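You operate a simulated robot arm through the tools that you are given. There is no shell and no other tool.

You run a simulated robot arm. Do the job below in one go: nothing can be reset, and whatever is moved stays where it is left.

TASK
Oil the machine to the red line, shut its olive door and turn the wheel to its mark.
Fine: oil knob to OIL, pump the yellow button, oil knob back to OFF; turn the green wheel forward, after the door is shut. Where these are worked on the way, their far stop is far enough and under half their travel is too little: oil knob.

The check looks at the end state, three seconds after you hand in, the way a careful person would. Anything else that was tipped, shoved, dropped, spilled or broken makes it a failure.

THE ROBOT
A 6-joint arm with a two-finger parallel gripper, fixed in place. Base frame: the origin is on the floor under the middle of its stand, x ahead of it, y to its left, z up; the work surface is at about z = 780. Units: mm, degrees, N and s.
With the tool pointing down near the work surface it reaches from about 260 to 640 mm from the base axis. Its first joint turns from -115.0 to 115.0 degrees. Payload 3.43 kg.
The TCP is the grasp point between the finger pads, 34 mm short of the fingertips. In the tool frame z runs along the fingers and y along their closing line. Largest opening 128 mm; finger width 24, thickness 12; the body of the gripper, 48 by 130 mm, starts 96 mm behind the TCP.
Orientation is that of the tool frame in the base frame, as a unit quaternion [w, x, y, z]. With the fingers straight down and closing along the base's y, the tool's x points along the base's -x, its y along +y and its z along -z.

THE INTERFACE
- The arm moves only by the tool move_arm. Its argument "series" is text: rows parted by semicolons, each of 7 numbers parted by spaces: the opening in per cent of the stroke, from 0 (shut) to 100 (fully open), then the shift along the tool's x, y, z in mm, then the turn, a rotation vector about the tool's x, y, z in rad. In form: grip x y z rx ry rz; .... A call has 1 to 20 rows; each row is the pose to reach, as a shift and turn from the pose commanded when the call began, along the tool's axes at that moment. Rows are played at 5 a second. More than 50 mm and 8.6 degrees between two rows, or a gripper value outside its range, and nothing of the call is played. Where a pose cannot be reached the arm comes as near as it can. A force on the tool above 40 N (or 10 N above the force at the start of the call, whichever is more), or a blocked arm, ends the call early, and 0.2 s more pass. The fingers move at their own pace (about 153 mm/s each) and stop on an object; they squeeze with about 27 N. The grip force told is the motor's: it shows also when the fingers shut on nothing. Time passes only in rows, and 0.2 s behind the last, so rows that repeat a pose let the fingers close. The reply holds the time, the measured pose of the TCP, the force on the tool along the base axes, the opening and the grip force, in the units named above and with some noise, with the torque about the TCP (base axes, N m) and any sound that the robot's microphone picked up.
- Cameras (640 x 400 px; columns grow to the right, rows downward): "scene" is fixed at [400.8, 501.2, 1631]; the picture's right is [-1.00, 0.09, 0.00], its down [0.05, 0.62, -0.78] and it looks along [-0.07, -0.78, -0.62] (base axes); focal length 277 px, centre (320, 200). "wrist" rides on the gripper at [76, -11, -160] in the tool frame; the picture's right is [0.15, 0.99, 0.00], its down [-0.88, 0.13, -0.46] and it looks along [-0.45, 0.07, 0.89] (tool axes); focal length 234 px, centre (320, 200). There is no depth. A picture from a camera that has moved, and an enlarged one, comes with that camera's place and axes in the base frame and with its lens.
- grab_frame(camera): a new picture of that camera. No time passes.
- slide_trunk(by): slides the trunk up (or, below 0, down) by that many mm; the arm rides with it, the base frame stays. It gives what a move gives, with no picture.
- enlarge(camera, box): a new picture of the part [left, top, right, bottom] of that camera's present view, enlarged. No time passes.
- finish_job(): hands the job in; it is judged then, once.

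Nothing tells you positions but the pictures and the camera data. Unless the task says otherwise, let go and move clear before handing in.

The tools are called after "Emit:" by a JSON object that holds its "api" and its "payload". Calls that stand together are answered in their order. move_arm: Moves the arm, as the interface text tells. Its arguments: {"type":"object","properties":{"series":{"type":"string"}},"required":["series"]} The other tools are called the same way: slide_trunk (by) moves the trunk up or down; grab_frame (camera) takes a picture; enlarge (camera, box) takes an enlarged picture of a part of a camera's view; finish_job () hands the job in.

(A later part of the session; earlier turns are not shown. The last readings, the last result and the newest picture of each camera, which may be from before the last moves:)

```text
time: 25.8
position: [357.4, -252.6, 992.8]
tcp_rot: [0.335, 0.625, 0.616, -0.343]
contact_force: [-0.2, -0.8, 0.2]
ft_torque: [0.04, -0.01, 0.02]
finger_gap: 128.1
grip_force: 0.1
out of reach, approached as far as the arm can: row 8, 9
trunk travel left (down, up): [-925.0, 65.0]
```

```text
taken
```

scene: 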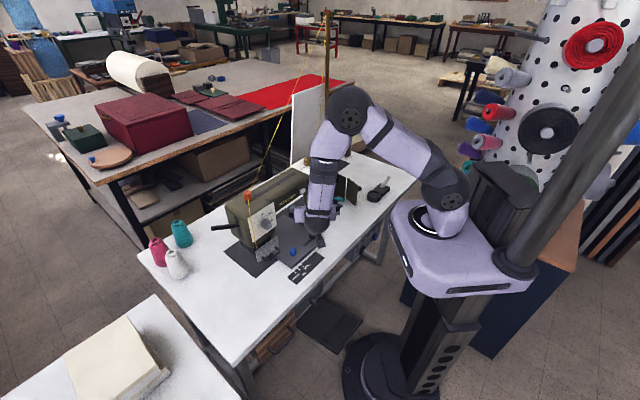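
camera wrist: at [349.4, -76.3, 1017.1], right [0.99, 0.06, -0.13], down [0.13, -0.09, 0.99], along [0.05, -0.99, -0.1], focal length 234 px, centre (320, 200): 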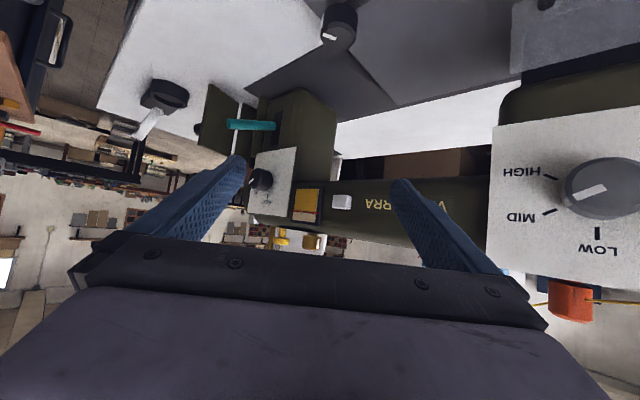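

Now I have an almost level view of the gauge. I'll zoom in on it and on the door area.

Emit:
{"api": "enlarge", "payload": {"camera": "wrist", "box": [285, 180, 335, 230]}}

Emit:
{"api": "enlarge", "payload": {"camera": "wrist", "box": [190, 80, 340, 200]}}

Emit:
{"api": "enlarge", "payload": {"camera": "wrist", "box": [240, 140, 340, 250]}}

```text
8.00 times, centred on (310, 205) of wrist
camera zoom: at [349.4, -76.3, 1017.1], right [0.99, 0.06, -0.13], down [0.13, -0.09, 0.99], along [0.05, -0.99, -0.1], focal length 1873 px, centre (400, 160)
```

zoom: 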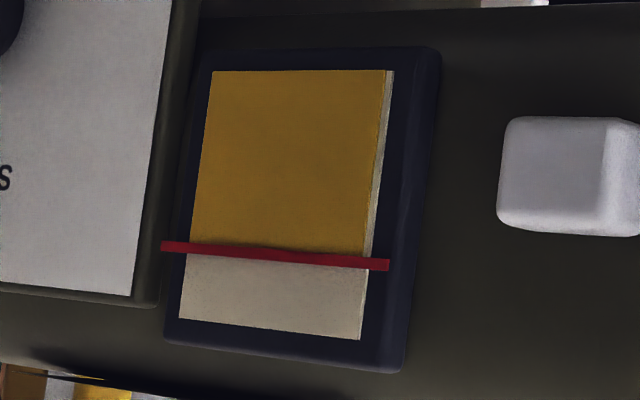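

```text
3.33 times, centred on (265, 140) of wrist
camera zoom: at [349.4, -76.3, 1017.1], right [0.99, 0.06, -0.13], down [0.13, -0.09, 0.99], along [0.05, -0.99, -0.1], focal length 781 px, centre (503, 400)
```

zoom: 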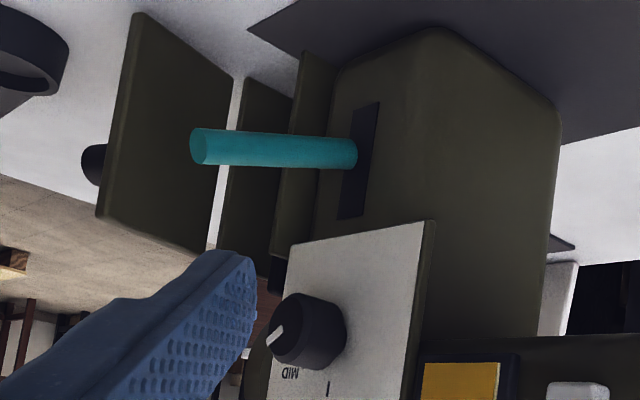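

```text
3.64 times, centred on (290, 195) of wrist
camera zoom: at [349.4, -76.3, 1017.1], right [0.99, 0.06, -0.13], down [0.13, -0.09, 0.99], along [0.05, -0.99, -0.1], focal length 852 px, centre (429, 218)
```

zoom: 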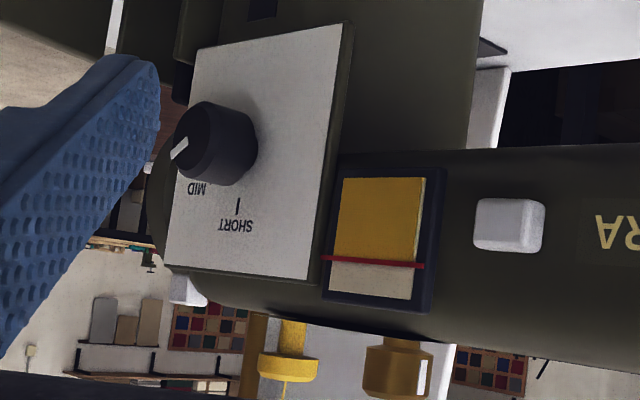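

Level-on, the oil meets the red line with one pump, so it's filled and no more is needed. Next is turning the oil knob back to OFF. First I'll untilt and rise.

Emit:
{"api": "move_arm", "payload": {"series": "100 -14 -1 -6 0 0.12 0; 100 -27 -3 -12 0 0.25 0; 100 -40 -4 -18 0 0.37 0; 100 -54 -6 -24 0 0.5 0; 80 -67 -7 -31 0 0.62 0; 60 -81 -8 -37 0 0.75 0; 45 -94 -10 -43 0 0.87 0; 45 -107.6 -11 -49 0 1.0 0; 45 -107.6 -11 -49 0 1.0 0"}}

```text
time: 27.8
position: [346.2, -267.4, 1111.1]
tcp_rot: [0.0, 0.712, 0.702, 0.0]
contact_force: [-0.2, 0.0, -0.4]
ft_torque: [0.01, 0.01, -0.05]
finger_gap: 57.4
grip_force: 0.0
trunk travel left (down, up): [-925.0, 65.0]
```

Emit:
{"api": "move_arm", "payload": {"series": "45 -13 1 -14 0 0 -0.137; 45 -25 2 -14 0 0 -0.275; 45 -38 4 -14 0 0 -0.412; 45 -51 5 -14 0 0 -0.55; 45 -64 6 -14 0 0 -0.687; 45 -76 7 -14 0 0 -0.825; 45 -89 9 -14 0 0 -0.962; 45 -102 10 -14 0 0 -1.1; 45 -114 11 -14 0 0 -1.237; 45 -127 12 -14 0 0 -1.375; 45 -140 14 -14 0 0 -1.512; 45 -152 15 -14 0 0 -1.65; 45 -165 16 -14 0 0 -1.787; 45 -178 17 -14 0 0 -1.925; 45 -191 19 -14 0 0 -2.062; 45 -203 20 -14 0 0 -2.2; 45 -216 21 -14 0 0 -2.335; 45 -216 21 -14 0 0 -2.335"}}

Emit:
{"api": "enlarge", "payload": {"camera": "wrist", "box": [240, 100, 400, 200]}}

```text
time: 31.6
position: [364.5, -485.8, 1125.3]
tcp_rot: [0.0, -0.367, 0.93, 0.0]
contact_force: [0.5, -0.1, 0.1]
ft_torque: [0.01, -0.01, 0.01]
finger_gap: 57.7
grip_force: 0.1
trunk travel left (down, up): [-925.0, 65.0]
```

```text
4.00 times, centred on (320, 150) of wrist
camera zoom: at [316.8, -545.0, 1285.4], right [-0.78, 0.62, 0.0], down [0.55, 0.7, 0.46], along [0.28, 0.36, -0.89], focal length 937 px, centre (320, 400)
```

zoom: 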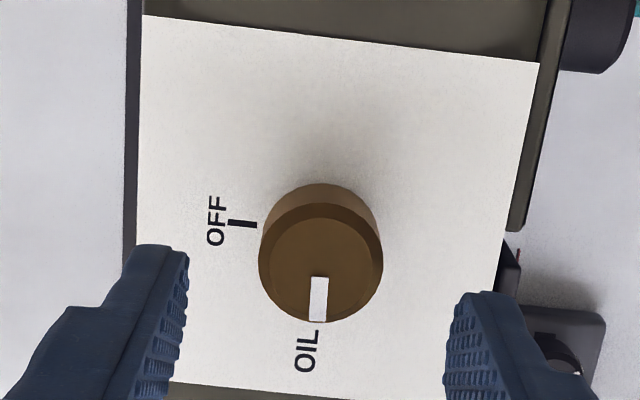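

Good alignment with the knob. I'll descend and grip it.

Emit:
{"api": "move_arm", "payload": {"series": "45 -1 1.3 15 0 0 0; 45 -1 1.3 30 0 0 0; 45 -1 1.3 42 0 0 0; 45 -1 1.3 49 0 0 0; 30 -1 1.3 49 0 0 0; 15 -1 1.3 49 0 0 0; 10 -1 1.3 49 0 0 0; 10 -1 1.3 49 0 0 0"}}

```text
time: 33.4
position: [365.2, -483.8, 1074.4]
tcp_rot: [0.0, -0.365, 0.931, 0.0]
contact_force: [4.0, -4.2, -0.6]
ft_torque: [-0.24, -0.37, 0.0]
finger_gap: 31.7
grip_force: 45.6
trunk travel left (down, up): [-925.0, 65.0]
```

Gripped. I'll turn back clockwise to OFF, with a slight overshoot to reach the stop.

Emit:
{"api": "move_arm", "payload": {"series": "10 0 -1 0 0 0 0.07; 10 0 -1 0 0 0 0.2; 10 0 -1 0 0 0 0.34; 10 0 -1 0 0 0 0.48; 10 0 -1 0 0 0 0.62; 10 0 -1 0 0 0 0.76; 10 0 -1 0 0 0 0.9; 10 0 -1 0 0 0 1.04; 10 0 -1 0 0 0 1.18; 10 0 -1 0 0 0 1.32; 10 0 -1 0 0 0 1.45; 10 0 -1 0 0 0 1.57; 10 0 -1 0 0 0 1.65; 10 0 -1 0 0 0 1.65"}}

Emit:
{"api": "enlarge", "payload": {"camera": "scene", "box": [300, 145, 348, 175]}}

```text
time: 36.4
position: [365.3, -485.3, 1075.2]
tcp_rot: [0.0, 0.436, 0.9, 0.001]
contact_force: [-0.2, -1.0, -0.7]
ft_torque: [0.2, 0.26, 0.32]
finger_gap: 31.5
grip_force: 44.7
trunk travel left (down, up): [-925.0, 65.0]
```

```text
13.33 times, centred on (324, 160) of scene
camera zoom: at [400.8, 501.2, 1631.0], right [-1.0, 0.09, 0.0], down [0.05, 0.62, -0.78], along [-0.07, -0.78, -0.62], focal length 3694 px, centre (267, 733)
```

zoom: 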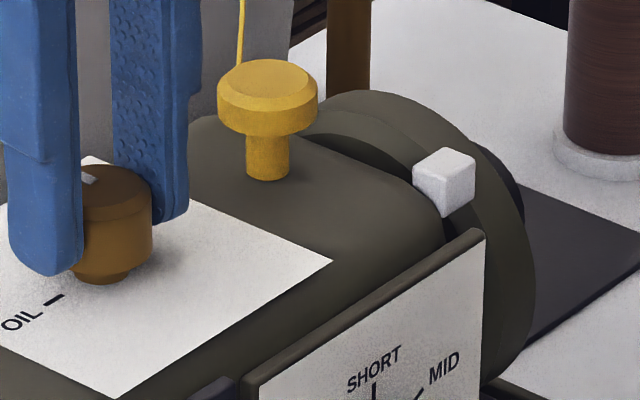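

It's at the OFF stop, with a reaction torque felt. I'll release, rise and check.

Emit:
{"api": "move_arm", "payload": {"series": "10 0 0 0 0 0 -0.06; 30 0 0 0 0 0 -0.06; 45 0 0 0 0 0 -0.06; 45 0 0 -15 0 0 -0.06; 45 0 0 -40 0 0 -0.06; 45 0 0 -60 0 0 -0.06; 45 0 0 -60 0 0 -0.06"}}

Emit:
{"api": "enlarge", "payload": {"camera": "wrist", "box": [240, 90, 400, 190]}}

Emit:
{"api": "enlarge", "payload": {"camera": "scene", "box": [308, 160, 348, 190]}}

Emit:
{"api": "grab_frame", "payload": {"camera": "wrist"}}

```text
time: 38.0
position: [364.7, -483.4, 1135.4]
tcp_rot: [0.0, 0.408, 0.913, 0.0]
contact_force: [-1.0, 0.5, 0.5]
ft_torque: [-0.03, 0.02, 0.01]
finger_gap: 57.5
grip_force: 0.0
trunk travel left (down, up): [-925.0, 65.0]
```

```text
4.00 times, centred on (320, 140) of wrist
camera zoom: at [306.4, -435.3, 1295.4], right [0.64, 0.77, 0.0], down [0.69, -0.57, 0.46], along [0.35, -0.29, -0.89], focal length 937 px, centre (320, 440)
```

zoom: 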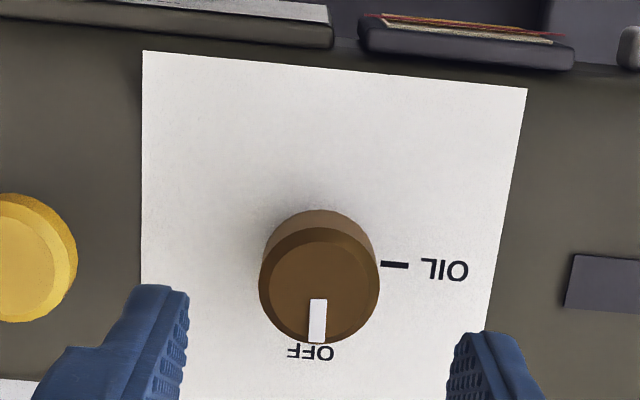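

```text
13.33 times, centred on (328, 175) of scene
camera zoom: at [400.8, 501.2, 1631.0], right [-1.0, 0.09, 0.0], down [0.05, 0.62, -0.78], along [-0.07, -0.78, -0.62], focal length 3694 px, centre (213, 533)
```

zoom: 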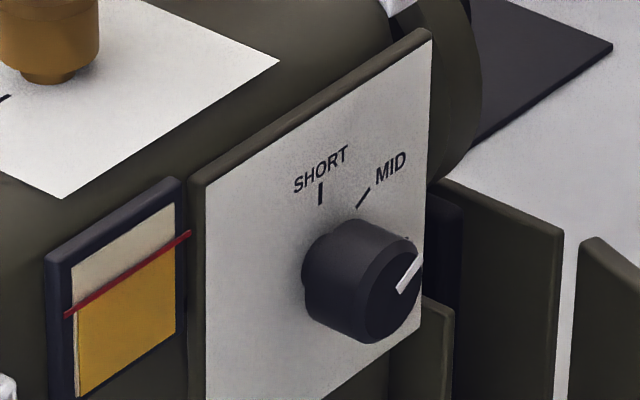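

```text
taken
camera wrist: at [306.4, -435.3, 1295.4], right [0.64, 0.77, 0.0], down [0.69, -0.57, 0.46], along [0.35, -0.29, -0.89], focal length 234 px, centre (320, 200)
```

wrist: 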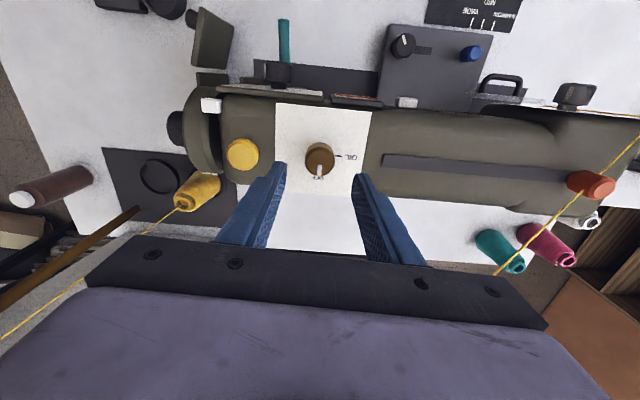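

The oil knob is back at OFF and the level is at the red line. Now the door: I'll move above the wheel end to measure the door and wheel geometry.

Emit:
{"api": "move_arm", "payload": {"series": "45 15 -31 0 0 0 0; 45 31 -62 0 0 0 0; 20 47 -94 0 0 0 0; 0 62 -125 0 0 0 0; 0 62 -125 0 0 0 0"}}

Emit:
{"api": "grab_frame", "payload": {"camera": "wrist"}}

Emit:
{"api": "enlarge", "payload": {"camera": "wrist", "box": [220, 0, 420, 160]}}

```text
time: 39.2
position: [231.0, -520.8, 1135.1]
tcp_rot: [-0.001, 0.407, 0.913, -0.001]
contact_force: [0.2, -1.0, -0.6]
ft_torque: [-0.05, 0.03, 0.01]
finger_gap: 0.0
grip_force: 27.2
trunk travel left (down, up): [-925.0, 65.0]
```

```text
taken
camera wrist: at [172.7, -471.3, 1295.1], right [0.64, 0.77, 0.0], down [0.69, -0.57, 0.46], along [0.35, -0.29, -0.89], focal length 234 px, centre (320, 200)
```

wrist: 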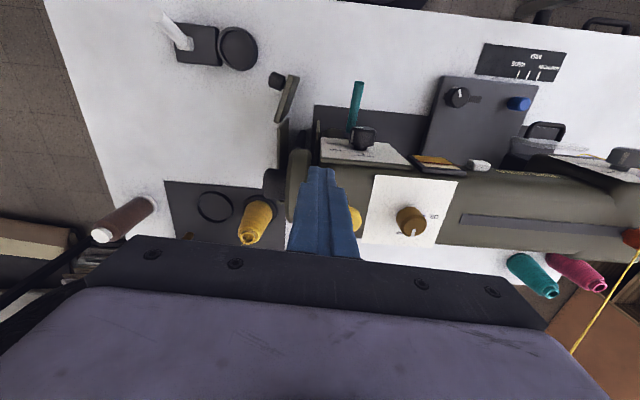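

```text
2.50 times, centred on (320, 80) of wrist
camera zoom: at [172.7, -471.3, 1295.1], right [0.64, 0.77, 0.0], down [0.69, -0.57, 0.46], along [0.35, -0.29, -0.89], focal length 585 px, centre (320, 500)
```

zoom: 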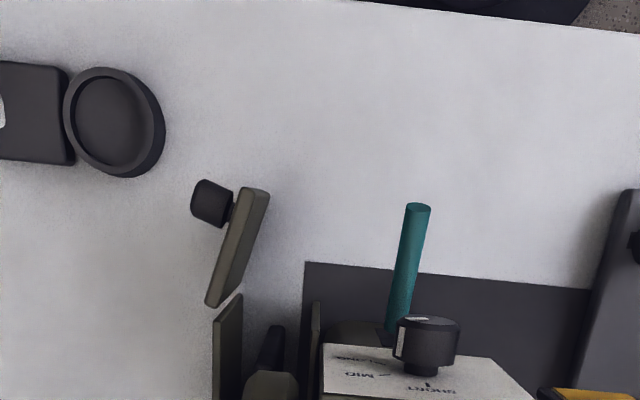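

The door hinges near (176,-555), with its free end near (145,-497) and its top at about z 908. It's roughly 74° open, and its knob is on the outer face. I'll move to the outer side, tilt the fingers slightly forward and look again before pushing.

Emit:
{"api": "move_arm", "payload": {"series": "0 27 -34 0 0 0 -0.02; 0 54 -68 0 0 0 -0.04; 0 81 -102 0 0 0 -0.052; 0 81 -102 20 0 0 -0.052; 0 81 -102 40 0 0 -0.052; 0 81 -102 40 0 0 -0.052"}}

Emit:
{"api": "move_arm", "payload": {"series": "0 0 0 10 0 -0.13 0; 0 0 0 20 0 -0.26 0; 0 0 0 30 0 -0.39 0; 0 0 0 40 0 -0.5 0; 0 0 0 40 0 -0.5 0"}}

Emit:
{"api": "grab_frame", "payload": {"camera": "wrist"}}

Emit:
{"api": "enlarge", "payload": {"camera": "scene", "box": [310, 130, 410, 220]}}

```text
time: 40.6
position: [99.9, -529.6, 1095.7]
tcp_rot: [0.0, 0.384, 0.923, 0.0]
contact_force: [0.8, -0.5, 0.1]
ft_torque: [-0.01, -0.01, -0.01]
finger_gap: 0.0
grip_force: 27.7
trunk travel left (down, up): [-925.0, 65.0]
```

```text
time: 41.8
position: [100.4, -528.4, 1056.1]
tcp_rot: [0.23, 0.372, 0.894, -0.096]
contact_force: [0.1, -0.2, -0.2]
ft_torque: [0.0, -0.02, 0.0]
finger_gap: 0.0
grip_force: 26.7
trunk travel left (down, up): [-925.0, 65.0]
```

```text
taken
camera wrist: at [-8.3, -435.6, 1159.6], right [0.61, 0.79, -0.07], down [0.48, -0.3, 0.82], along [0.63, -0.54, -0.56], focal length 234 px, centre (320, 200)
```

wrist: 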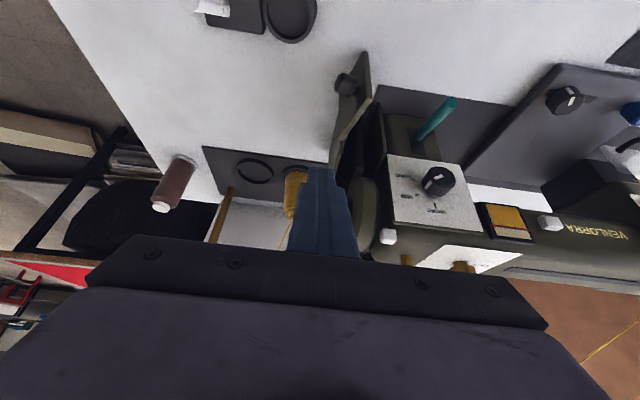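

```text
4.44 times, centred on (360, 175) of scene
camera zoom: at [400.8, 501.2, 1631.0], right [-1.0, 0.09, 0.0], down [0.05, 0.62, -0.78], along [-0.07, -0.78, -0.62], focal length 1231 px, centre (142, 311)
```

zoom: 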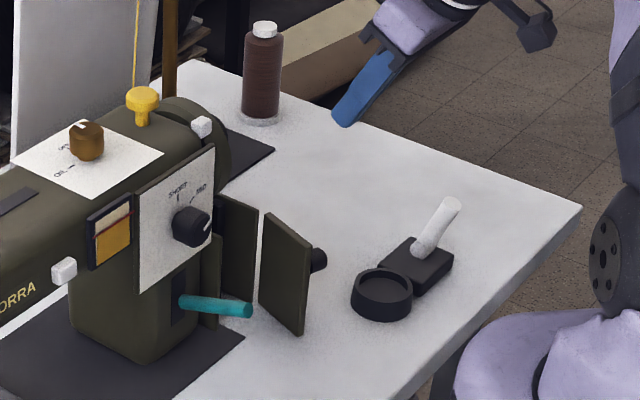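

Emit:
{"api": "enlarge", "payload": {"camera": "wrist", "box": [290, 40, 450, 190]}}

Emit:
{"api": "enlarge", "payload": {"camera": "wrist", "box": [320, 130, 420, 250]}}

```text
2.67 times, centred on (370, 115) of wrist
camera zoom: at [-8.3, -435.6, 1159.6], right [0.61, 0.79, -0.07], down [0.48, -0.3, 0.82], along [0.63, -0.54, -0.56], focal length 624 px, centre (187, 427)
```

zoom: 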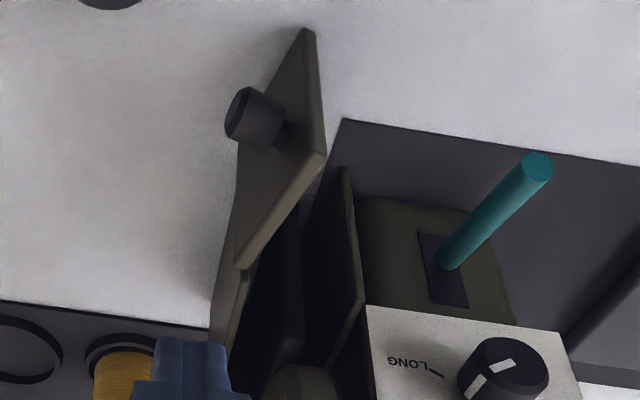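

```text
3.33 times, centred on (370, 190) of wrist
camera zoom: at [-8.3, -435.6, 1159.6], right [0.61, 0.79, -0.07], down [0.48, -0.3, 0.82], along [0.63, -0.54, -0.56], focal length 781 px, centre (153, 233)
```

zoom: 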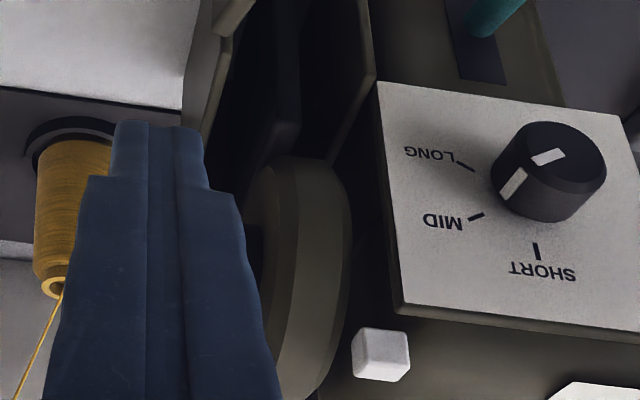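

I now have consistent door numbers: top z≈908, bottom ≈787, door knob at z≈863 with radius ≈11. I'll lower the closed fingertips to z≈888, just outside the door and above its knob.

Emit:
{"api": "move_arm", "payload": {"series": "0 17 2 30 0 0 0; 0 34 4 60 0 0 0; 0 51 6 90 0 0 0; 0 62 7 109 0 0 0; 0 68.5 7 120 0 0 0; 0 68.5 7 120 0 0 0"}}

Emit:
{"api": "grab_frame", "payload": {"camera": "wrist"}}

Emit:
{"api": "enlarge", "payload": {"camera": "scene", "box": [320, 150, 400, 210]}}

Emit:
{"api": "enlarge", "payload": {"camera": "wrist", "box": [270, 100, 430, 230]}}

```text
time: 43.2
position: [103.9, -521.9, 916.3]
tcp_rot: [0.229, 0.371, 0.895, -0.095]
contact_force: [-1.1, -0.5, -0.7]
ft_torque: [0.01, -0.02, 0.02]
finger_gap: 0.0
grip_force: 27.0
trunk travel left (down, up): [-925.0, 65.0]
```

```text
taken
camera wrist: at [-5.2, -428.9, 1021.7], right [0.61, 0.79, -0.07], down [0.48, -0.3, 0.82], along [0.63, -0.54, -0.56], focal length 234 px, centre (320, 200)
```

wrist: 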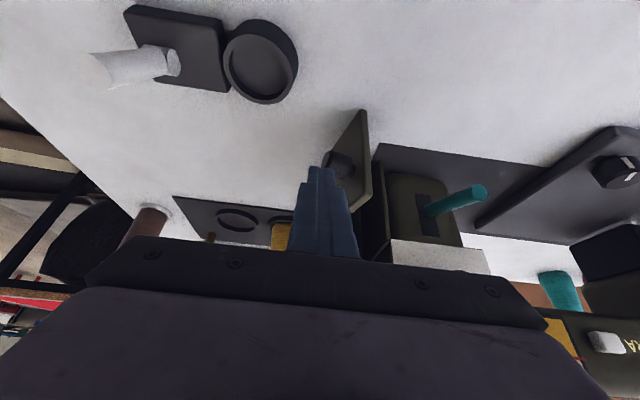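

```text
6.67 times, centred on (360, 180) of scene
camera zoom: at [400.8, 501.2, 1631.0], right [-1.0, 0.09, 0.0], down [0.05, 0.62, -0.78], along [-0.07, -0.78, -0.62], focal length 1847 px, centre (53, 333)
```

zoom: 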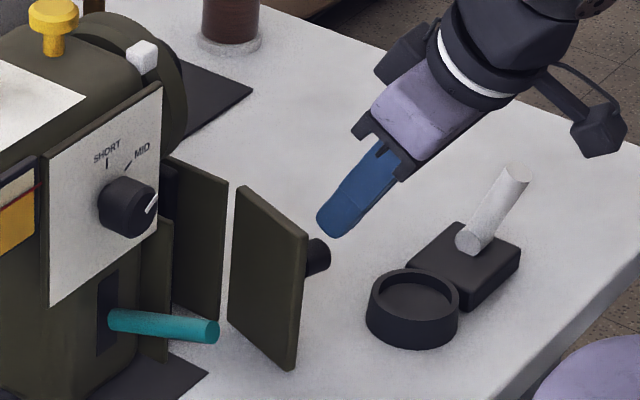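

```text
3.08 times, centred on (350, 165) of wrist
camera zoom: at [-5.2, -428.9, 1021.7], right [0.61, 0.79, -0.07], down [0.48, -0.3, 0.82], along [0.63, -0.54, -0.56], focal length 720 px, centre (228, 308)
```

zoom: 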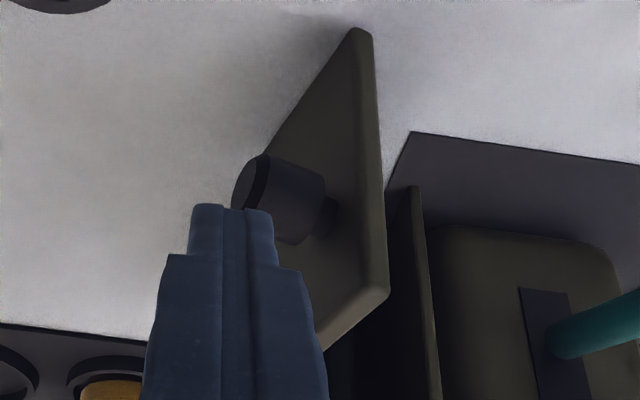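

The tips sit above the door knob and outside the door. I'll start pushing the door round its hinge, the first half first.

Emit:
{"api": "move_arm", "payload": {"series": "0 -1 8 -1.8 0 0 0; 0 -1 16 -1.8 0 0 0; 0 -1 22 -1.8 0 0 0; 0 -1.8 28 -1.3 0 0 0; 0 -4.1 34.5 0 0 0 0; 0 -7 40 1.7 0 0 0; 0 -10.4 45.5 3.4 0 0 0; 0 -10.4 45.5 3.4 0 0 0"}}

Emit:
{"api": "enlarge", "payload": {"camera": "scene", "box": [320, 150, 400, 210]}}

Emit:
{"api": "enlarge", "payload": {"camera": "wrist", "box": [270, 100, 430, 230]}}

```text
time: 45.0
position: [143.4, -498.1, 919.1]
tcp_rot: [0.228, 0.371, 0.895, -0.094]
contact_force: [-0.1, 1.4, 0.4]
ft_torque: [0.05, 0.04, 0.03]
finger_gap: 0.0
grip_force: 27.0
trunk travel left (down, up): [-925.0, 65.0]
```

```text
6.67 times, centred on (360, 180) of scene
camera zoom: at [400.8, 501.2, 1631.0], right [-1.0, 0.09, 0.0], down [0.05, 0.62, -0.78], along [-0.07, -0.78, -0.62], focal length 1847 px, centre (53, 333)
```

zoom: 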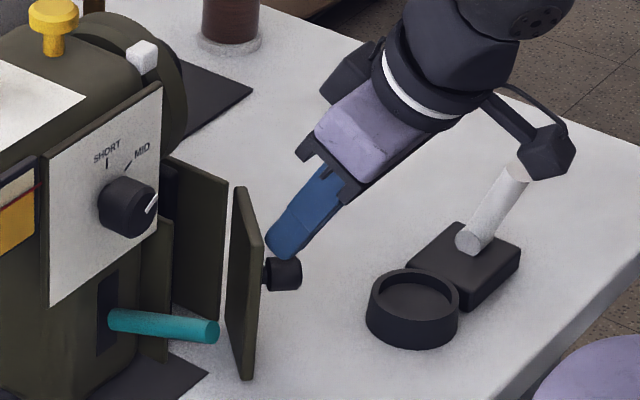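

```text
3.08 times, centred on (350, 165) of wrist
camera zoom: at [35.0, -404.5, 1023.9], right [0.61, 0.79, -0.07], down [0.48, -0.3, 0.82], along [0.63, -0.54, -0.56], focal length 720 px, centre (228, 308)
```

zoom: 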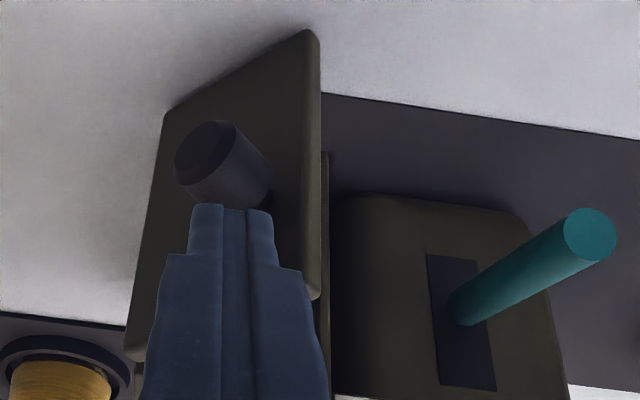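

The door is swinging smoothly. I'll continue through the second half toward closed.

Emit:
{"api": "move_arm", "payload": {"series": "0 -4.4 4.4 2.4 0 0 0; 0 -8.5 8.8 4.6 0 0 0; 0 -13.6 12 7.4 0 0 0; 0 -18.8 14.8 10.3 0 0 0; 0 -24.6 16.5 13.4 0 0 0; 0 -28 17 15.3 0 0 0; 0 -30 17.5 16.4 0 0 0; 0 -30 17.5 16.4 0 0 0"}}

Emit:
{"api": "enlarge", "payload": {"camera": "scene", "box": [320, 150, 400, 210]}}

Emit:
{"api": "enlarge", "payload": {"camera": "wrist", "box": [270, 100, 430, 230]}}

```text
time: 46.8
position: [181.0, -510.4, 919.1]
tcp_rot: [0.228, 0.372, 0.895, -0.095]
contact_force: [-0.3, 0.3, -0.3]
ft_torque: [0.0, 0.0, -0.02]
finger_gap: 0.1
grip_force: 26.6
trunk travel left (down, up): [-925.0, 65.0]
```

```text
6.67 times, centred on (360, 180) of scene
camera zoom: at [400.8, 501.2, 1631.0], right [-1.0, 0.09, 0.0], down [0.05, 0.62, -0.78], along [-0.07, -0.78, -0.62], focal length 1847 px, centre (53, 333)
```

zoom: 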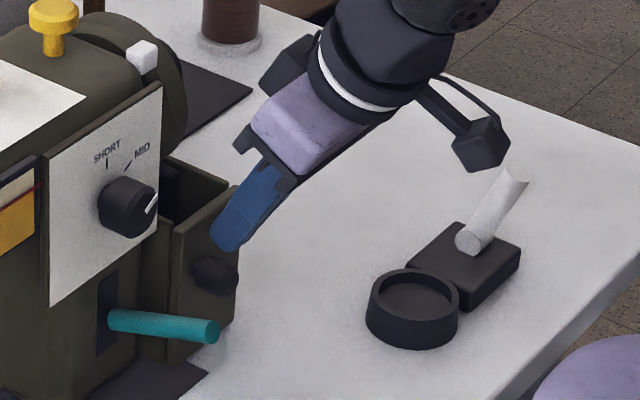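

```text
3.08 times, centred on (350, 165) of wrist
camera zoom: at [71.5, -416.4, 1023.8], right [0.61, 0.79, -0.07], down [0.48, -0.3, 0.82], along [0.63, -0.54, -0.57], focal length 720 px, centre (228, 308)
```

zoom: 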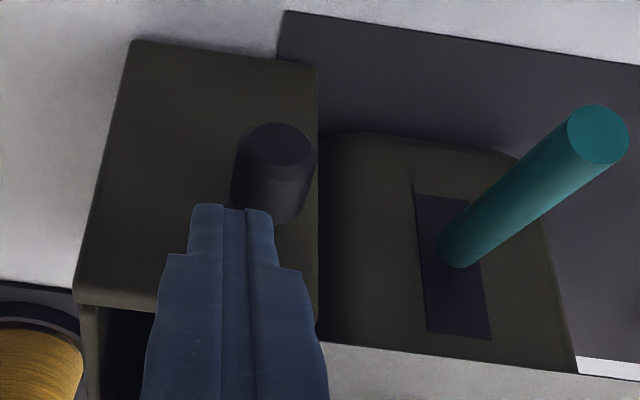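

The door is almost shut. I'll push straight toward the back in small steps until I feel it seat.

Emit:
{"api": "move_arm", "payload": {"series": "0 -1.8 0 1 0 0 0; 0 -3.5 0 1.9 0 0 0; 0 -5.3 0 2.9 0 0 0; 0 -5.3 0 2.9 0 0 0"}}

Emit:
{"api": "enlarge", "payload": {"camera": "scene", "box": [330, 160, 370, 200]}}

```text
time: 47.8
position: [181.8, -512.6, 919.4]
tcp_rot: [0.228, 0.372, 0.895, -0.094]
contact_force: [-8.5, 7.7, 1.0]
ft_torque: [0.15, 0.17, -0.04]
finger_gap: 0.1
grip_force: 27.1
trunk travel left (down, up): [-925.0, 65.0]
```

```text
10.00 times, centred on (350, 180) of scene
camera zoom: at [400.8, 501.2, 1631.0], right [-1.0, 0.09, 0.0], down [0.05, 0.62, -0.78], along [-0.07, -0.78, -0.62], focal length 2771 px, centre (20, 400)
```

zoom: 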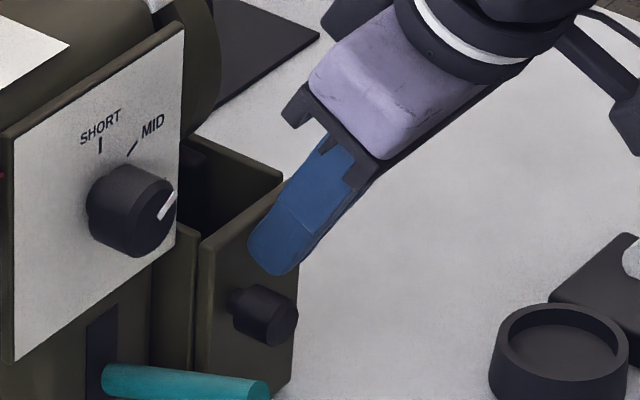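

Emit:
{"api": "move_arm", "payload": {"series": "0 -1.8 0 1 0 0 0; 0 -3.5 0 1.9 0 0 0; 0 -3.5 0 1.9 0 0 0"}}

Emit:
{"api": "enlarge", "payload": {"camera": "scene", "box": [330, 160, 370, 200]}}

Emit:
{"api": "enlarge", "payload": {"camera": "wrist", "box": [270, 100, 430, 230]}}

```text
time: 48.6
position: [182.5, -513.0, 918.6]
tcp_rot: [0.228, 0.372, 0.895, -0.095]
contact_force: [-25.0, 20.1, 1.2]
ft_torque: [0.16, 0.91, -0.12]
finger_gap: 0.0
grip_force: 27.3
trunk travel left (down, up): [-925.0, 65.0]
```

```text
10.00 times, centred on (350, 180) of scene
camera zoom: at [400.8, 501.2, 1631.0], right [-1.0, 0.09, 0.0], down [0.05, 0.62, -0.78], along [-0.07, -0.78, -0.62], focal length 2771 px, centre (20, 400)
```

zoom: 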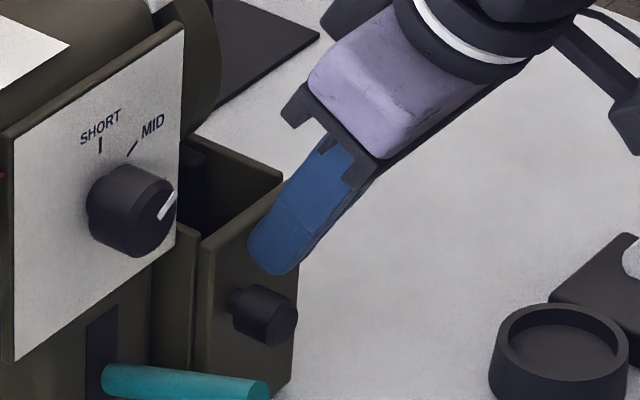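

```text
3.08 times, centred on (350, 165) of wrist
camera zoom: at [74.3, -419.3, 1023.8], right [0.61, 0.79, -0.07], down [0.48, -0.3, 0.82], along [0.63, -0.54, -0.57], focal length 720 px, centre (228, 308)
```

zoom: 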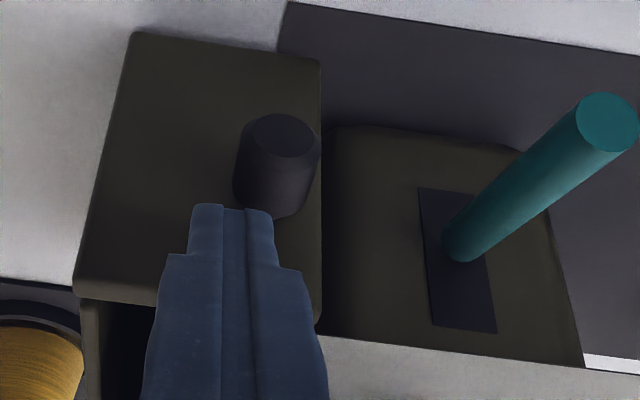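

The door is hard against its frame (32 N). I'll back off the way I came and check that it stays shut.

Emit:
{"api": "move_arm", "payload": {"series": "0 6 0 -3.3 0 0 0; 0 18 0 -9.5 0 0 0; 0 35 0 -19 0 0 0; 0 53 0 -29 0 0 0; 0 53 0 -29 0 0 0"}}

Emit:
{"api": "enlarge", "payload": {"camera": "scene", "box": [330, 160, 370, 200]}}

Emit:
{"api": "grab_frame", "payload": {"camera": "wrist"}}

```text
time: 49.8
position: [143.9, -474.4, 918.8]
tcp_rot: [0.229, 0.371, 0.895, -0.095]
contact_force: [0.8, -0.1, -0.3]
ft_torque: [-0.01, 0.03, 0.0]
finger_gap: 0.0
grip_force: 27.2
trunk travel left (down, up): [-925.0, 65.0]
```

```text
10.00 times, centred on (350, 180) of scene
camera zoom: at [400.8, 501.2, 1631.0], right [-1.0, 0.09, 0.0], down [0.05, 0.62, -0.78], along [-0.07, -0.78, -0.62], focal length 2771 px, centre (20, 400)
```

zoom: 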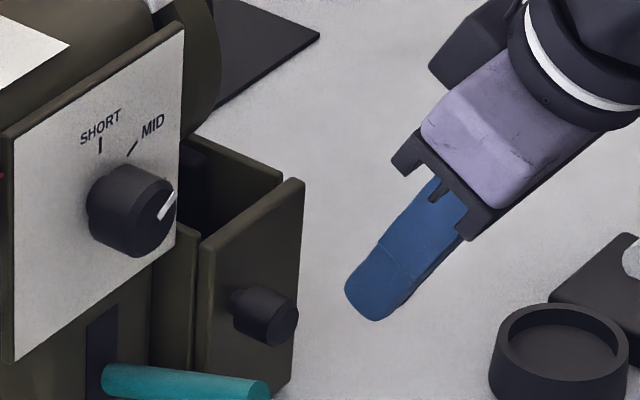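

```text
taken
camera wrist: at [35.9, -380.9, 1023.6], right [0.61, 0.79, -0.07], down [0.48, -0.3, 0.82], along [0.63, -0.54, -0.56], focal length 234 px, centre (320, 200)
```

wrist: 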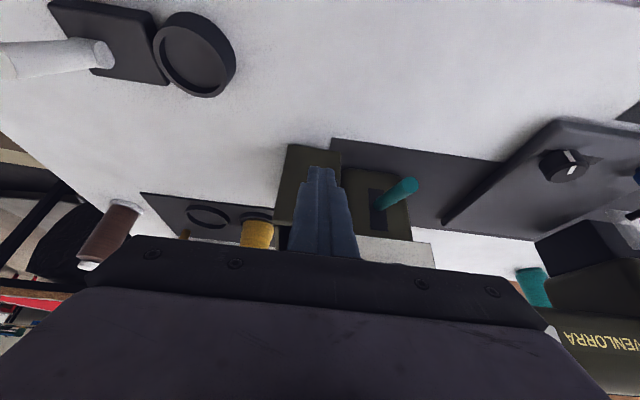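

The door stays shut. Now for the wheel. I'll rise, level the tool and turn so the camera looks along the machine at the wheel face.

Emit:
{"api": "move_arm", "payload": {"series": "0 -21 0 -38 0 0 0; 0 -42 0 -77 0 0.1 0; 0 -63 0 -115 0 0.23 0; 0 -84 0 -154 0 0.36 0; 0 -101 0 -185 0 0.5 0; 0 -101 0 -185 0 0.5 0"}}

Emit:
{"api": "move_arm", "payload": {"series": "0 -8 -2 0 0 0 -0.14; 0 -16 -4 0 0 0 -0.28; 0 -24 -6 0 0 0 -0.42; 0 -32 -8 0 0 0 -0.56; 0 -40 -10 0 0 0 -0.7; 0 -48 -12 0 0 0 -0.84; 0 -56 -14 0 0 0 -0.98; 0 -64 -16 0 0 0 -1.12; 0 -72 -18 0 0 0 -1.26; 0 -80 -20 0 0 0 -1.4; 0 -88 -22 0 0 0 -1.57; 0 -88 -22 0 0 0 -1.57"}}

Emit:
{"api": "grab_frame", "payload": {"camera": "wrist"}}

```text
time: 51.2
position: [143.7, -475.2, 1131.9]
tcp_rot: [0.0, 0.383, 0.924, -0.001]
contact_force: [-0.3, 0.9, 0.4]
ft_torque: [-0.01, 0.0, 0.03]
finger_gap: 0.0
grip_force: 27.1
trunk travel left (down, up): [-925.0, 65.0]
```

```text
refused: row 11 steps farther than a row can; nothing moved
```

```text
taken
camera wrist: at [83.3, -428.2, 1291.5], right [0.6, 0.8, 0.0], down [0.71, -0.53, 0.45], along [0.36, -0.27, -0.89], focal length 234 px, centre (320, 200)
```

wrist: 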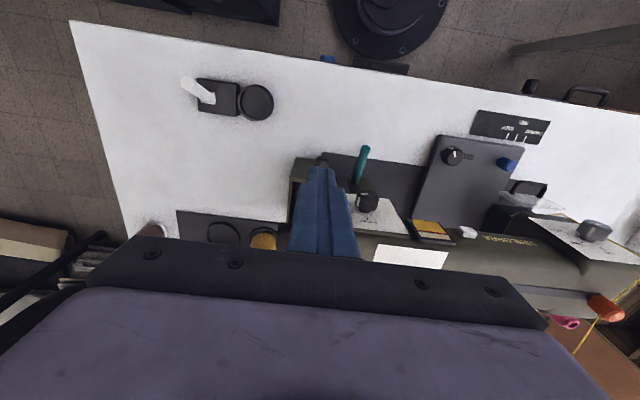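

Emit:
{"api": "move_arm", "payload": {"series": "0 -8 -2 0 0 0 -0.143; 0 -16 -4 0 0 0 -0.286; 0 -24 -6 0 0 0 -0.429; 0 -32 -8 0 0 0 -0.571; 0 -40 -10 0 0 0 -0.714; 0 -48 -12 0 0 0 -0.857; 0 -56 -14 0 0 0 -1.0; 0 -64 -16 0 0 0 -1.143; 0 -72 -18 0 0 0 -1.286; 0 -80 -20 0 0 0 -1.428; 0 -88 -22 0 0 0 -1.57; 0 -88 -22 0 0 0 -1.57"}}

Emit:
{"api": "grab_frame", "payload": {"camera": "wrist"}}

Emit:
{"api": "enlarge", "payload": {"camera": "wrist", "box": [250, 40, 410, 190]}}

```text
time: 53.8
position: [190.8, -551.7, 1131.0]
tcp_rot: [0.0, -0.383, 0.924, 0.0]
contact_force: [0.9, 0.0, -0.2]
ft_torque: [0.0, 0.05, -0.01]
finger_gap: 0.2
grip_force: 27.2
trunk travel left (down, up): [-925.0, 65.0]
```

```text
taken
camera wrist: at [145.9, -613.4, 1290.8], right [-0.8, 0.6, 0.0], down [0.53, 0.71, 0.46], along [0.27, 0.37, -0.89], focal length 234 px, centre (320, 200)
```

wrist: 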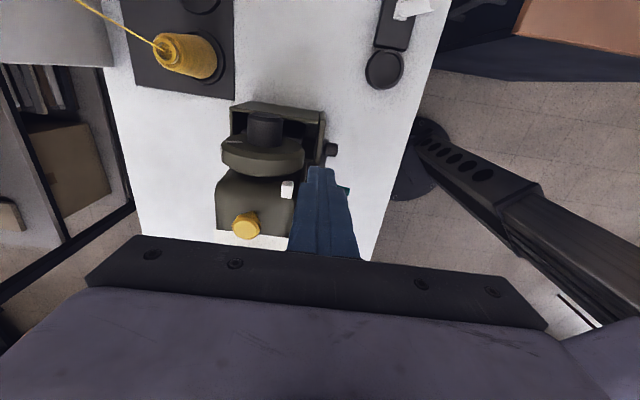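

```text
2.67 times, centred on (330, 115) of wrist
camera zoom: at [145.9, -613.4, 1290.8], right [-0.8, 0.6, 0.0], down [0.53, 0.71, 0.46], along [0.27, 0.37, -0.89], focal length 624 px, centre (293, 427)
```

zoom: 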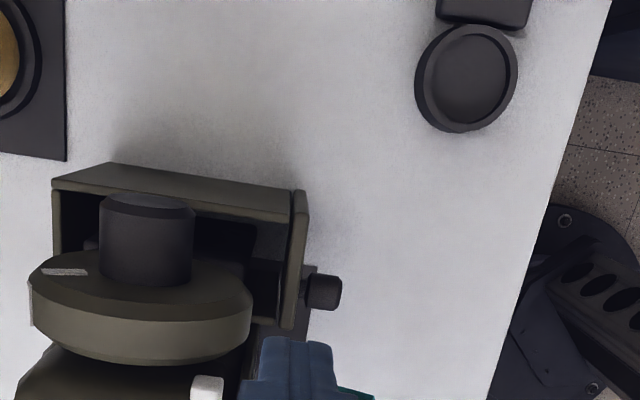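

Emit:
{"api": "enlarge", "payload": {"camera": "wrist", "box": [205, 90, 315, 190]}}

Emit:
{"api": "enlarge", "payload": {"camera": "scene", "box": [322, 145, 352, 175]}}

```text
4.00 times, centred on (260, 140) of wrist
camera zoom: at [145.9, -613.4, 1290.8], right [-0.8, 0.6, 0.0], down [0.53, 0.71, 0.46], along [0.27, 0.37, -0.89], focal length 937 px, centre (560, 440)
```

zoom: 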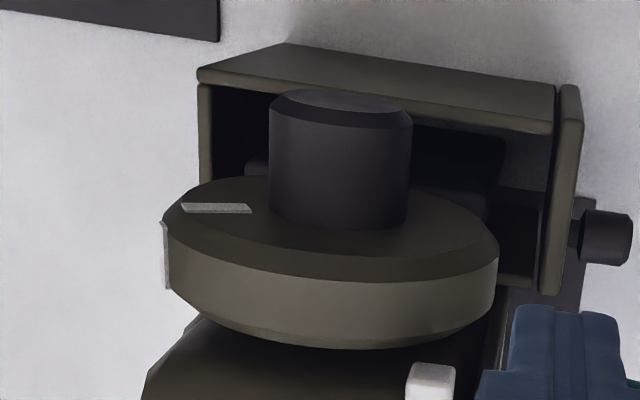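

```text
13.33 times, centred on (337, 160) of scene
camera zoom: at [400.8, 501.2, 1631.0], right [-1.0, 0.09, 0.0], down [0.05, 0.62, -0.78], along [-0.07, -0.78, -0.62], focal length 3694 px, centre (93, 733)
```

zoom: 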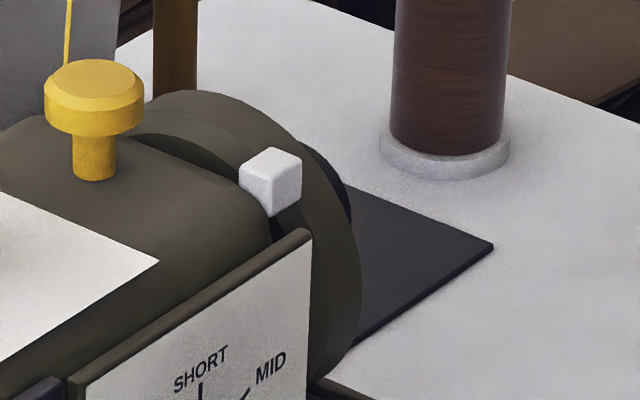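

The door is closed and square to its box. I place the wheel axis at about n=-81 on the machine centreline, z≈976. The black hub is about 45 mm across and can be gripped and turned. The wheel's white line is now at the back, and the white index block is at the top front. I'll set up a slightly tilted approach to the hub and look again.

Emit:
{"api": "move_arm", "payload": {"series": "30 3 -10 15 0.1 0 0; 60 6 -20 28 0.2 0 0; 60 8 -30 40 0.3 0 0; 60 9.8 -36 52 0.35 0 0; 60 9.8 -36 52 0.35 0 0"}}

Emit:
{"api": "grab_frame", "payload": {"camera": "wrist"}}

Emit:
{"api": "enlarge", "payload": {"camera": "wrist", "box": [230, 90, 410, 220]}}

Emit:
{"api": "enlarge", "payload": {"camera": "scene", "box": [310, 120, 390, 180]}}

```text
time: 55.0
position: [209.6, -585.0, 1078.3]
tcp_rot: [0.066, -0.375, 0.91, -0.161]
contact_force: [0.4, -0.5, -0.9]
ft_torque: [0.01, 0.0, -0.03]
finger_gap: 76.9
grip_force: 0.1
trunk travel left (down, up): [-925.0, 65.0]
```

```text
taken
camera wrist: at [125.3, -606.1, 1232.8], right [-0.76, 0.56, -0.34], down [0.43, 0.82, 0.38], along [0.49, 0.14, -0.86], focal length 234 px, centre (320, 200)
```

wrist: 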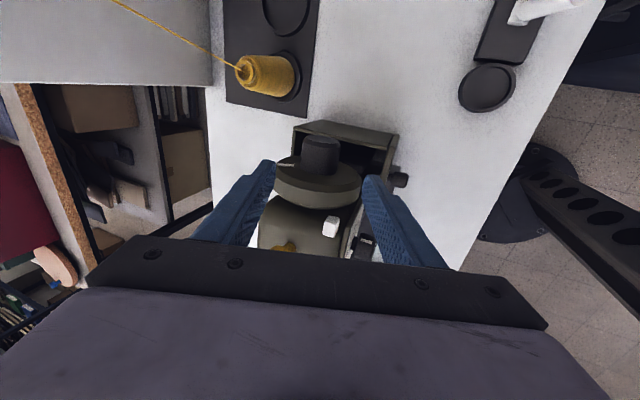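

```text
3.08 times, centred on (320, 155) of wrist
camera zoom: at [125.3, -606.1, 1232.8], right [-0.76, 0.56, -0.34], down [0.43, 0.82, 0.38], along [0.49, 0.14, -0.86], focal length 720 px, centre (320, 338)
```

zoom: 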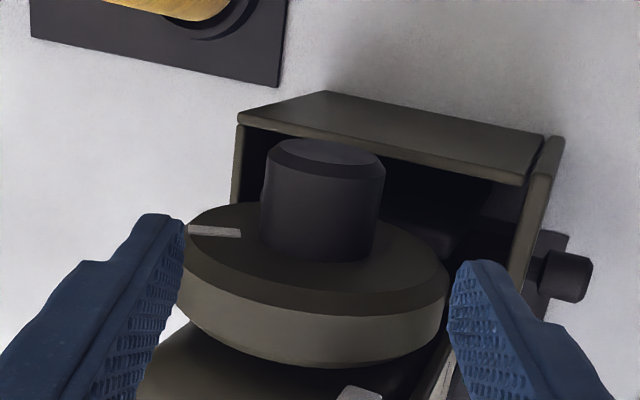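

```text
6.67 times, centred on (350, 150) of scene
camera zoom: at [400.8, 501.2, 1631.0], right [-1.0, 0.09, 0.0], down [0.05, 0.62, -0.78], along [-0.07, -0.78, -0.62], focal length 1847 px, centre (120, 533)
```

zoom: 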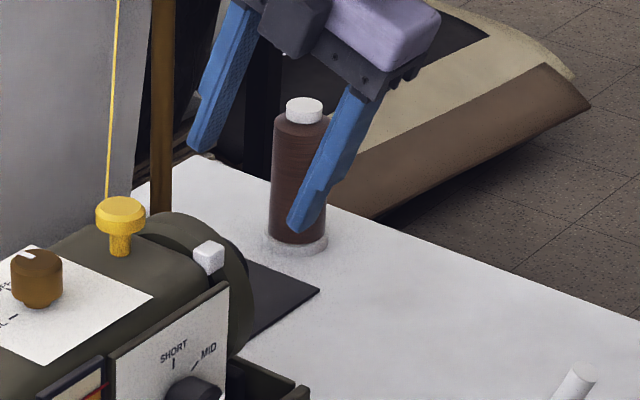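

I have a clear view: the hub spans about 34 mm out from the wheel face, and its centre is near z≈975. I'll move the open fingers along the tool axis to straddle the hub.

Emit:
{"api": "move_arm", "payload": {"series": "60 -1.6 0.8 25 0 0 0; 60 -1.6 0.8 50 0 0 0; 60 -1.6 0.8 75 0 0 0; 60 -1.6 0.8 95 0 0 0; 60 -1.6 0.8 109 0 0 0; 60 -1.6 0.8 109 0 0 0"}}

Emit:
{"api": "grab_frame", "payload": {"camera": "wrist"}}

Emit:
{"api": "enlarge", "payload": {"camera": "wrist", "box": [230, 110, 410, 240]}}

Emit:
{"api": "enlarge", "payload": {"camera": "scene", "box": [310, 130, 390, 190]}}

```text
time: 56.4
position: [236.7, -607.9, 976.9]
tcp_rot: [0.066, -0.375, 0.911, -0.162]
contact_force: [0.6, 0.7, -0.3]
ft_torque: [-0.04, -0.01, -0.01]
finger_gap: 76.7
grip_force: 0.1
trunk travel left (down, up): [-925.0, 65.0]
```

```text
taken
camera wrist: at [151.9, -631.2, 1130.3], right [-0.76, 0.56, -0.34], down [0.43, 0.82, 0.38], along [0.49, 0.15, -0.86], focal length 234 px, centre (320, 200)
```

wrist: 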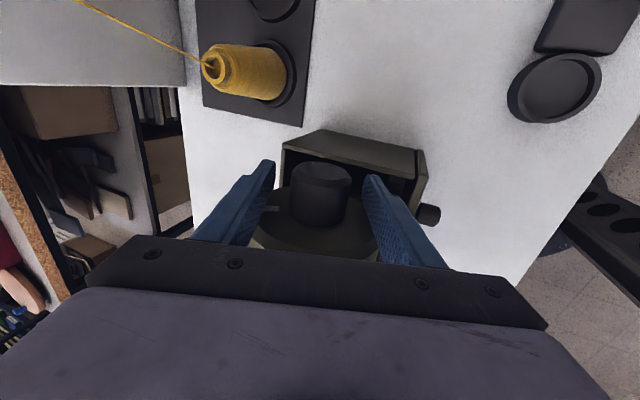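

```text
3.08 times, centred on (320, 175) of wrist
camera zoom: at [151.9, -631.2, 1130.3], right [-0.76, 0.56, -0.34], down [0.43, 0.82, 0.38], along [0.49, 0.15, -0.86], focal length 720 px, centre (320, 277)
```

zoom: 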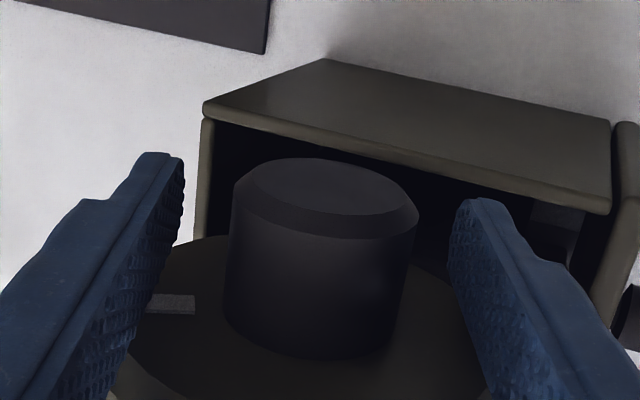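

```text
6.67 times, centred on (350, 160) of scene
camera zoom: at [400.8, 501.2, 1631.0], right [-1.0, 0.09, 0.0], down [0.05, 0.62, -0.78], along [-0.07, -0.78, -0.62], focal length 1847 px, centre (120, 467)
```

zoom: 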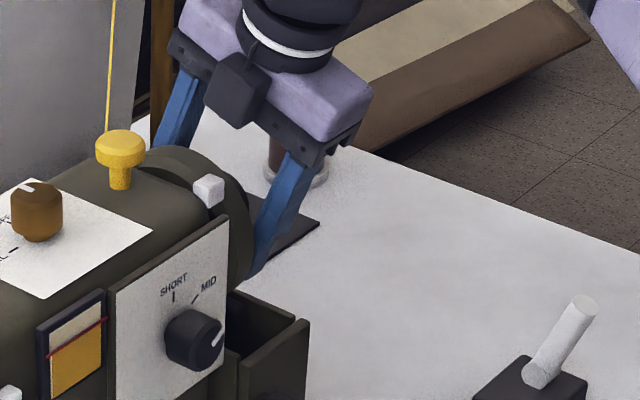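

The hub is centred between the pads. I'll go a touch deeper and close on it.

Emit:
{"api": "move_arm", "payload": {"series": "60 0 0 3 0 0 0; 45 0 0 3 0 0 0; 30 0 0 3 0 0 0; 20 0 0 3 0 0 0; 20 0 0 3 0 0 0"}}

Emit:
{"api": "enlarge", "payload": {"camera": "wrist", "box": [230, 110, 410, 240]}}

```text
time: 57.6
position: [237.6, -609.8, 973.1]
tcp_rot: [0.066, -0.377, 0.91, -0.161]
contact_force: [1.0, -0.7, 0.8]
ft_torque: [0.0, 0.02, 0.14]
finger_gap: 45.3
grip_force: 44.9
trunk travel left (down, up): [-925.0, 65.0]
```

```text
3.08 times, centred on (320, 175) of wrist
camera zoom: at [152.7, -632.0, 1127.8], right [-0.76, 0.56, -0.34], down [0.43, 0.82, 0.38], along [0.49, 0.15, -0.86], focal length 720 px, centre (320, 277)
```

zoom: 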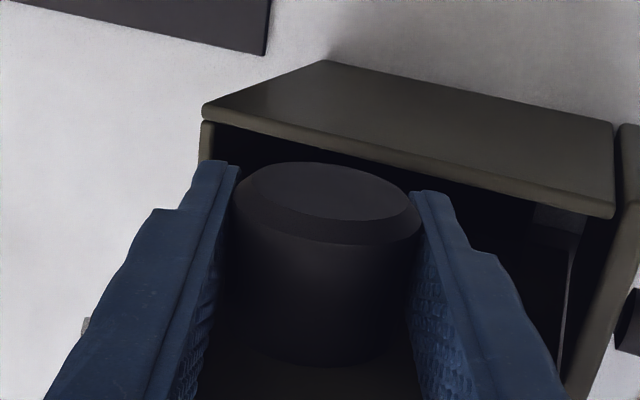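

Gripped at 45 mm with almost no side force, so I'm well centred. I'll rotate forward about the hub axis in small steps.

Emit:
{"api": "move_arm", "payload": {"series": "20 0 0 0 0.06 0 0; 20 0 0 0 0.12 0 0; 20 0 0 0 0.2 0 0; 20 0 0 0 0.28 0 0; 20 0 0 0 0.28 0 0"}}

Emit:
{"api": "enlarge", "payload": {"camera": "wrist", "box": [230, 110, 410, 240]}}

Emit:
{"api": "enlarge", "payload": {"camera": "scene", "box": [310, 130, 390, 190]}}

```text
time: 58.8
position: [235.8, -609.5, 972.0]
tcp_rot: [0.118, -0.363, 0.88, -0.283]
contact_force: [-10.0, 12.4, -2.7]
ft_torque: [-0.86, 0.86, -0.03]
finger_gap: 45.3
grip_force: 45.0
trunk travel left (down, up): [-925.0, 65.0]
```

```text
3.08 times, centred on (320, 175) of wrist
camera zoom: at [123.8, -603.8, 1109.8], right [-0.67, 0.47, -0.58], down [0.36, 0.88, 0.3], along [0.65, -0.01, -0.76], focal length 720 px, centre (320, 277)
```

zoom: 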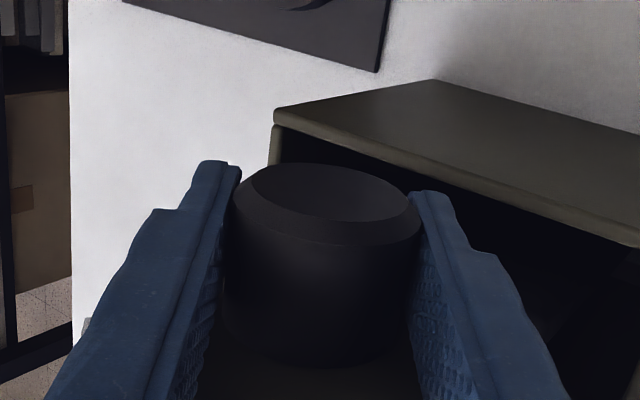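

```text
6.67 times, centred on (350, 160) of scene
camera zoom: at [400.8, 501.2, 1631.0], right [-1.0, 0.09, 0.0], down [0.05, 0.62, -0.78], along [-0.07, -0.78, -0.62], focal length 1847 px, centre (120, 467)
```

zoom: 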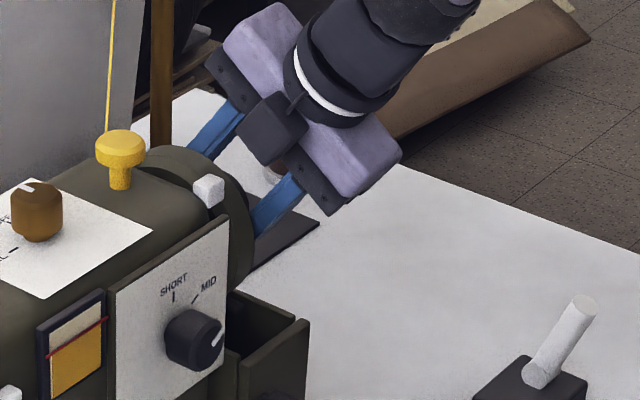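

The wheel is turning with the gripper, since the mark kept its place relative to the fingers. The side force shows the axis is about 6 mm deeper than the grasp point, so I'll follow that arc while I continue.

Emit:
{"api": "move_arm", "payload": {"series": "20 0 1.8 0 0.03 0 0; 20 0 2.4 0.05 0.1 0 0; 20 0 2.9 0.1 0.18 0 0; 20 0 3.3 0.2 0.26 0 0; 20 0 3.6 0.3 0.3 0 0; 20 0 3.6 0.3 0.3 0 0"}}

Emit:
{"api": "enlarge", "payload": {"camera": "scene", "box": [310, 130, 390, 190]}}

Emit:
{"api": "grab_frame", "payload": {"camera": "wrist"}}

```text
time: 59.3
position: [237.4, -612.2, 969.4]
tcp_rot: [0.125, -0.364, 0.879, -0.282]
contact_force: [-12.1, 13.1, 12.3]
ft_torque: [0.15, -0.07, 1.34]
finger_gap: 45.5
grip_force: 44.9
out of reach, approached as far as the arm can: row 1, 2
trunk travel left (down, up): [-925.0, 65.0]
stopped in row 2: the force on the tool passed its limit at 54 N (the readings are from after the stop); the commanded pose is now the measured one
```

```text
6.67 times, centred on (350, 160) of scene
camera zoom: at [400.8, 501.2, 1631.0], right [-1.0, 0.09, 0.0], down [0.05, 0.62, -0.78], along [-0.07, -0.78, -0.62], focal length 1847 px, centre (120, 467)
```

zoom: 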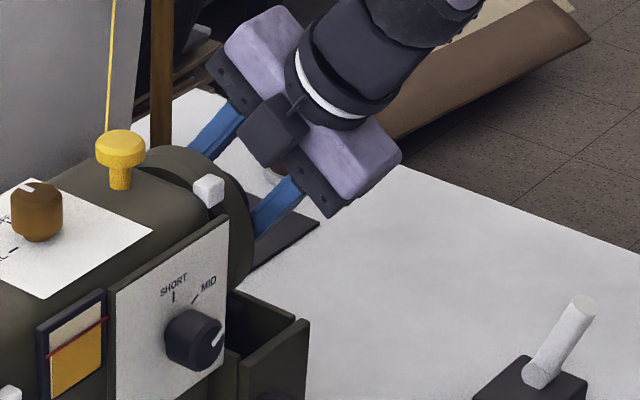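

```text
taken
camera wrist: at [122.8, -607.4, 1105.6], right [-0.67, 0.46, -0.58], down [0.35, 0.89, 0.3], along [0.66, 0.0, -0.75], focal length 234 px, centre (320, 200)
```

wrist: 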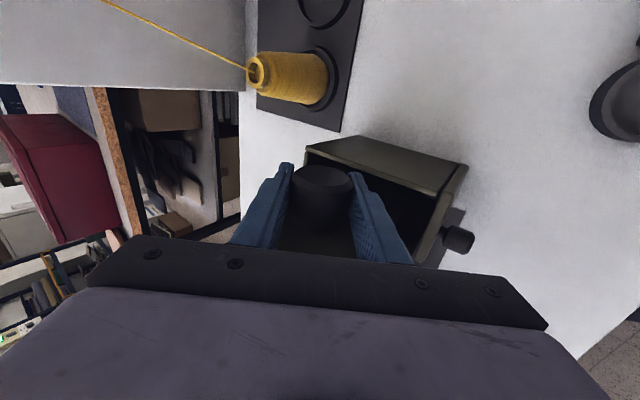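

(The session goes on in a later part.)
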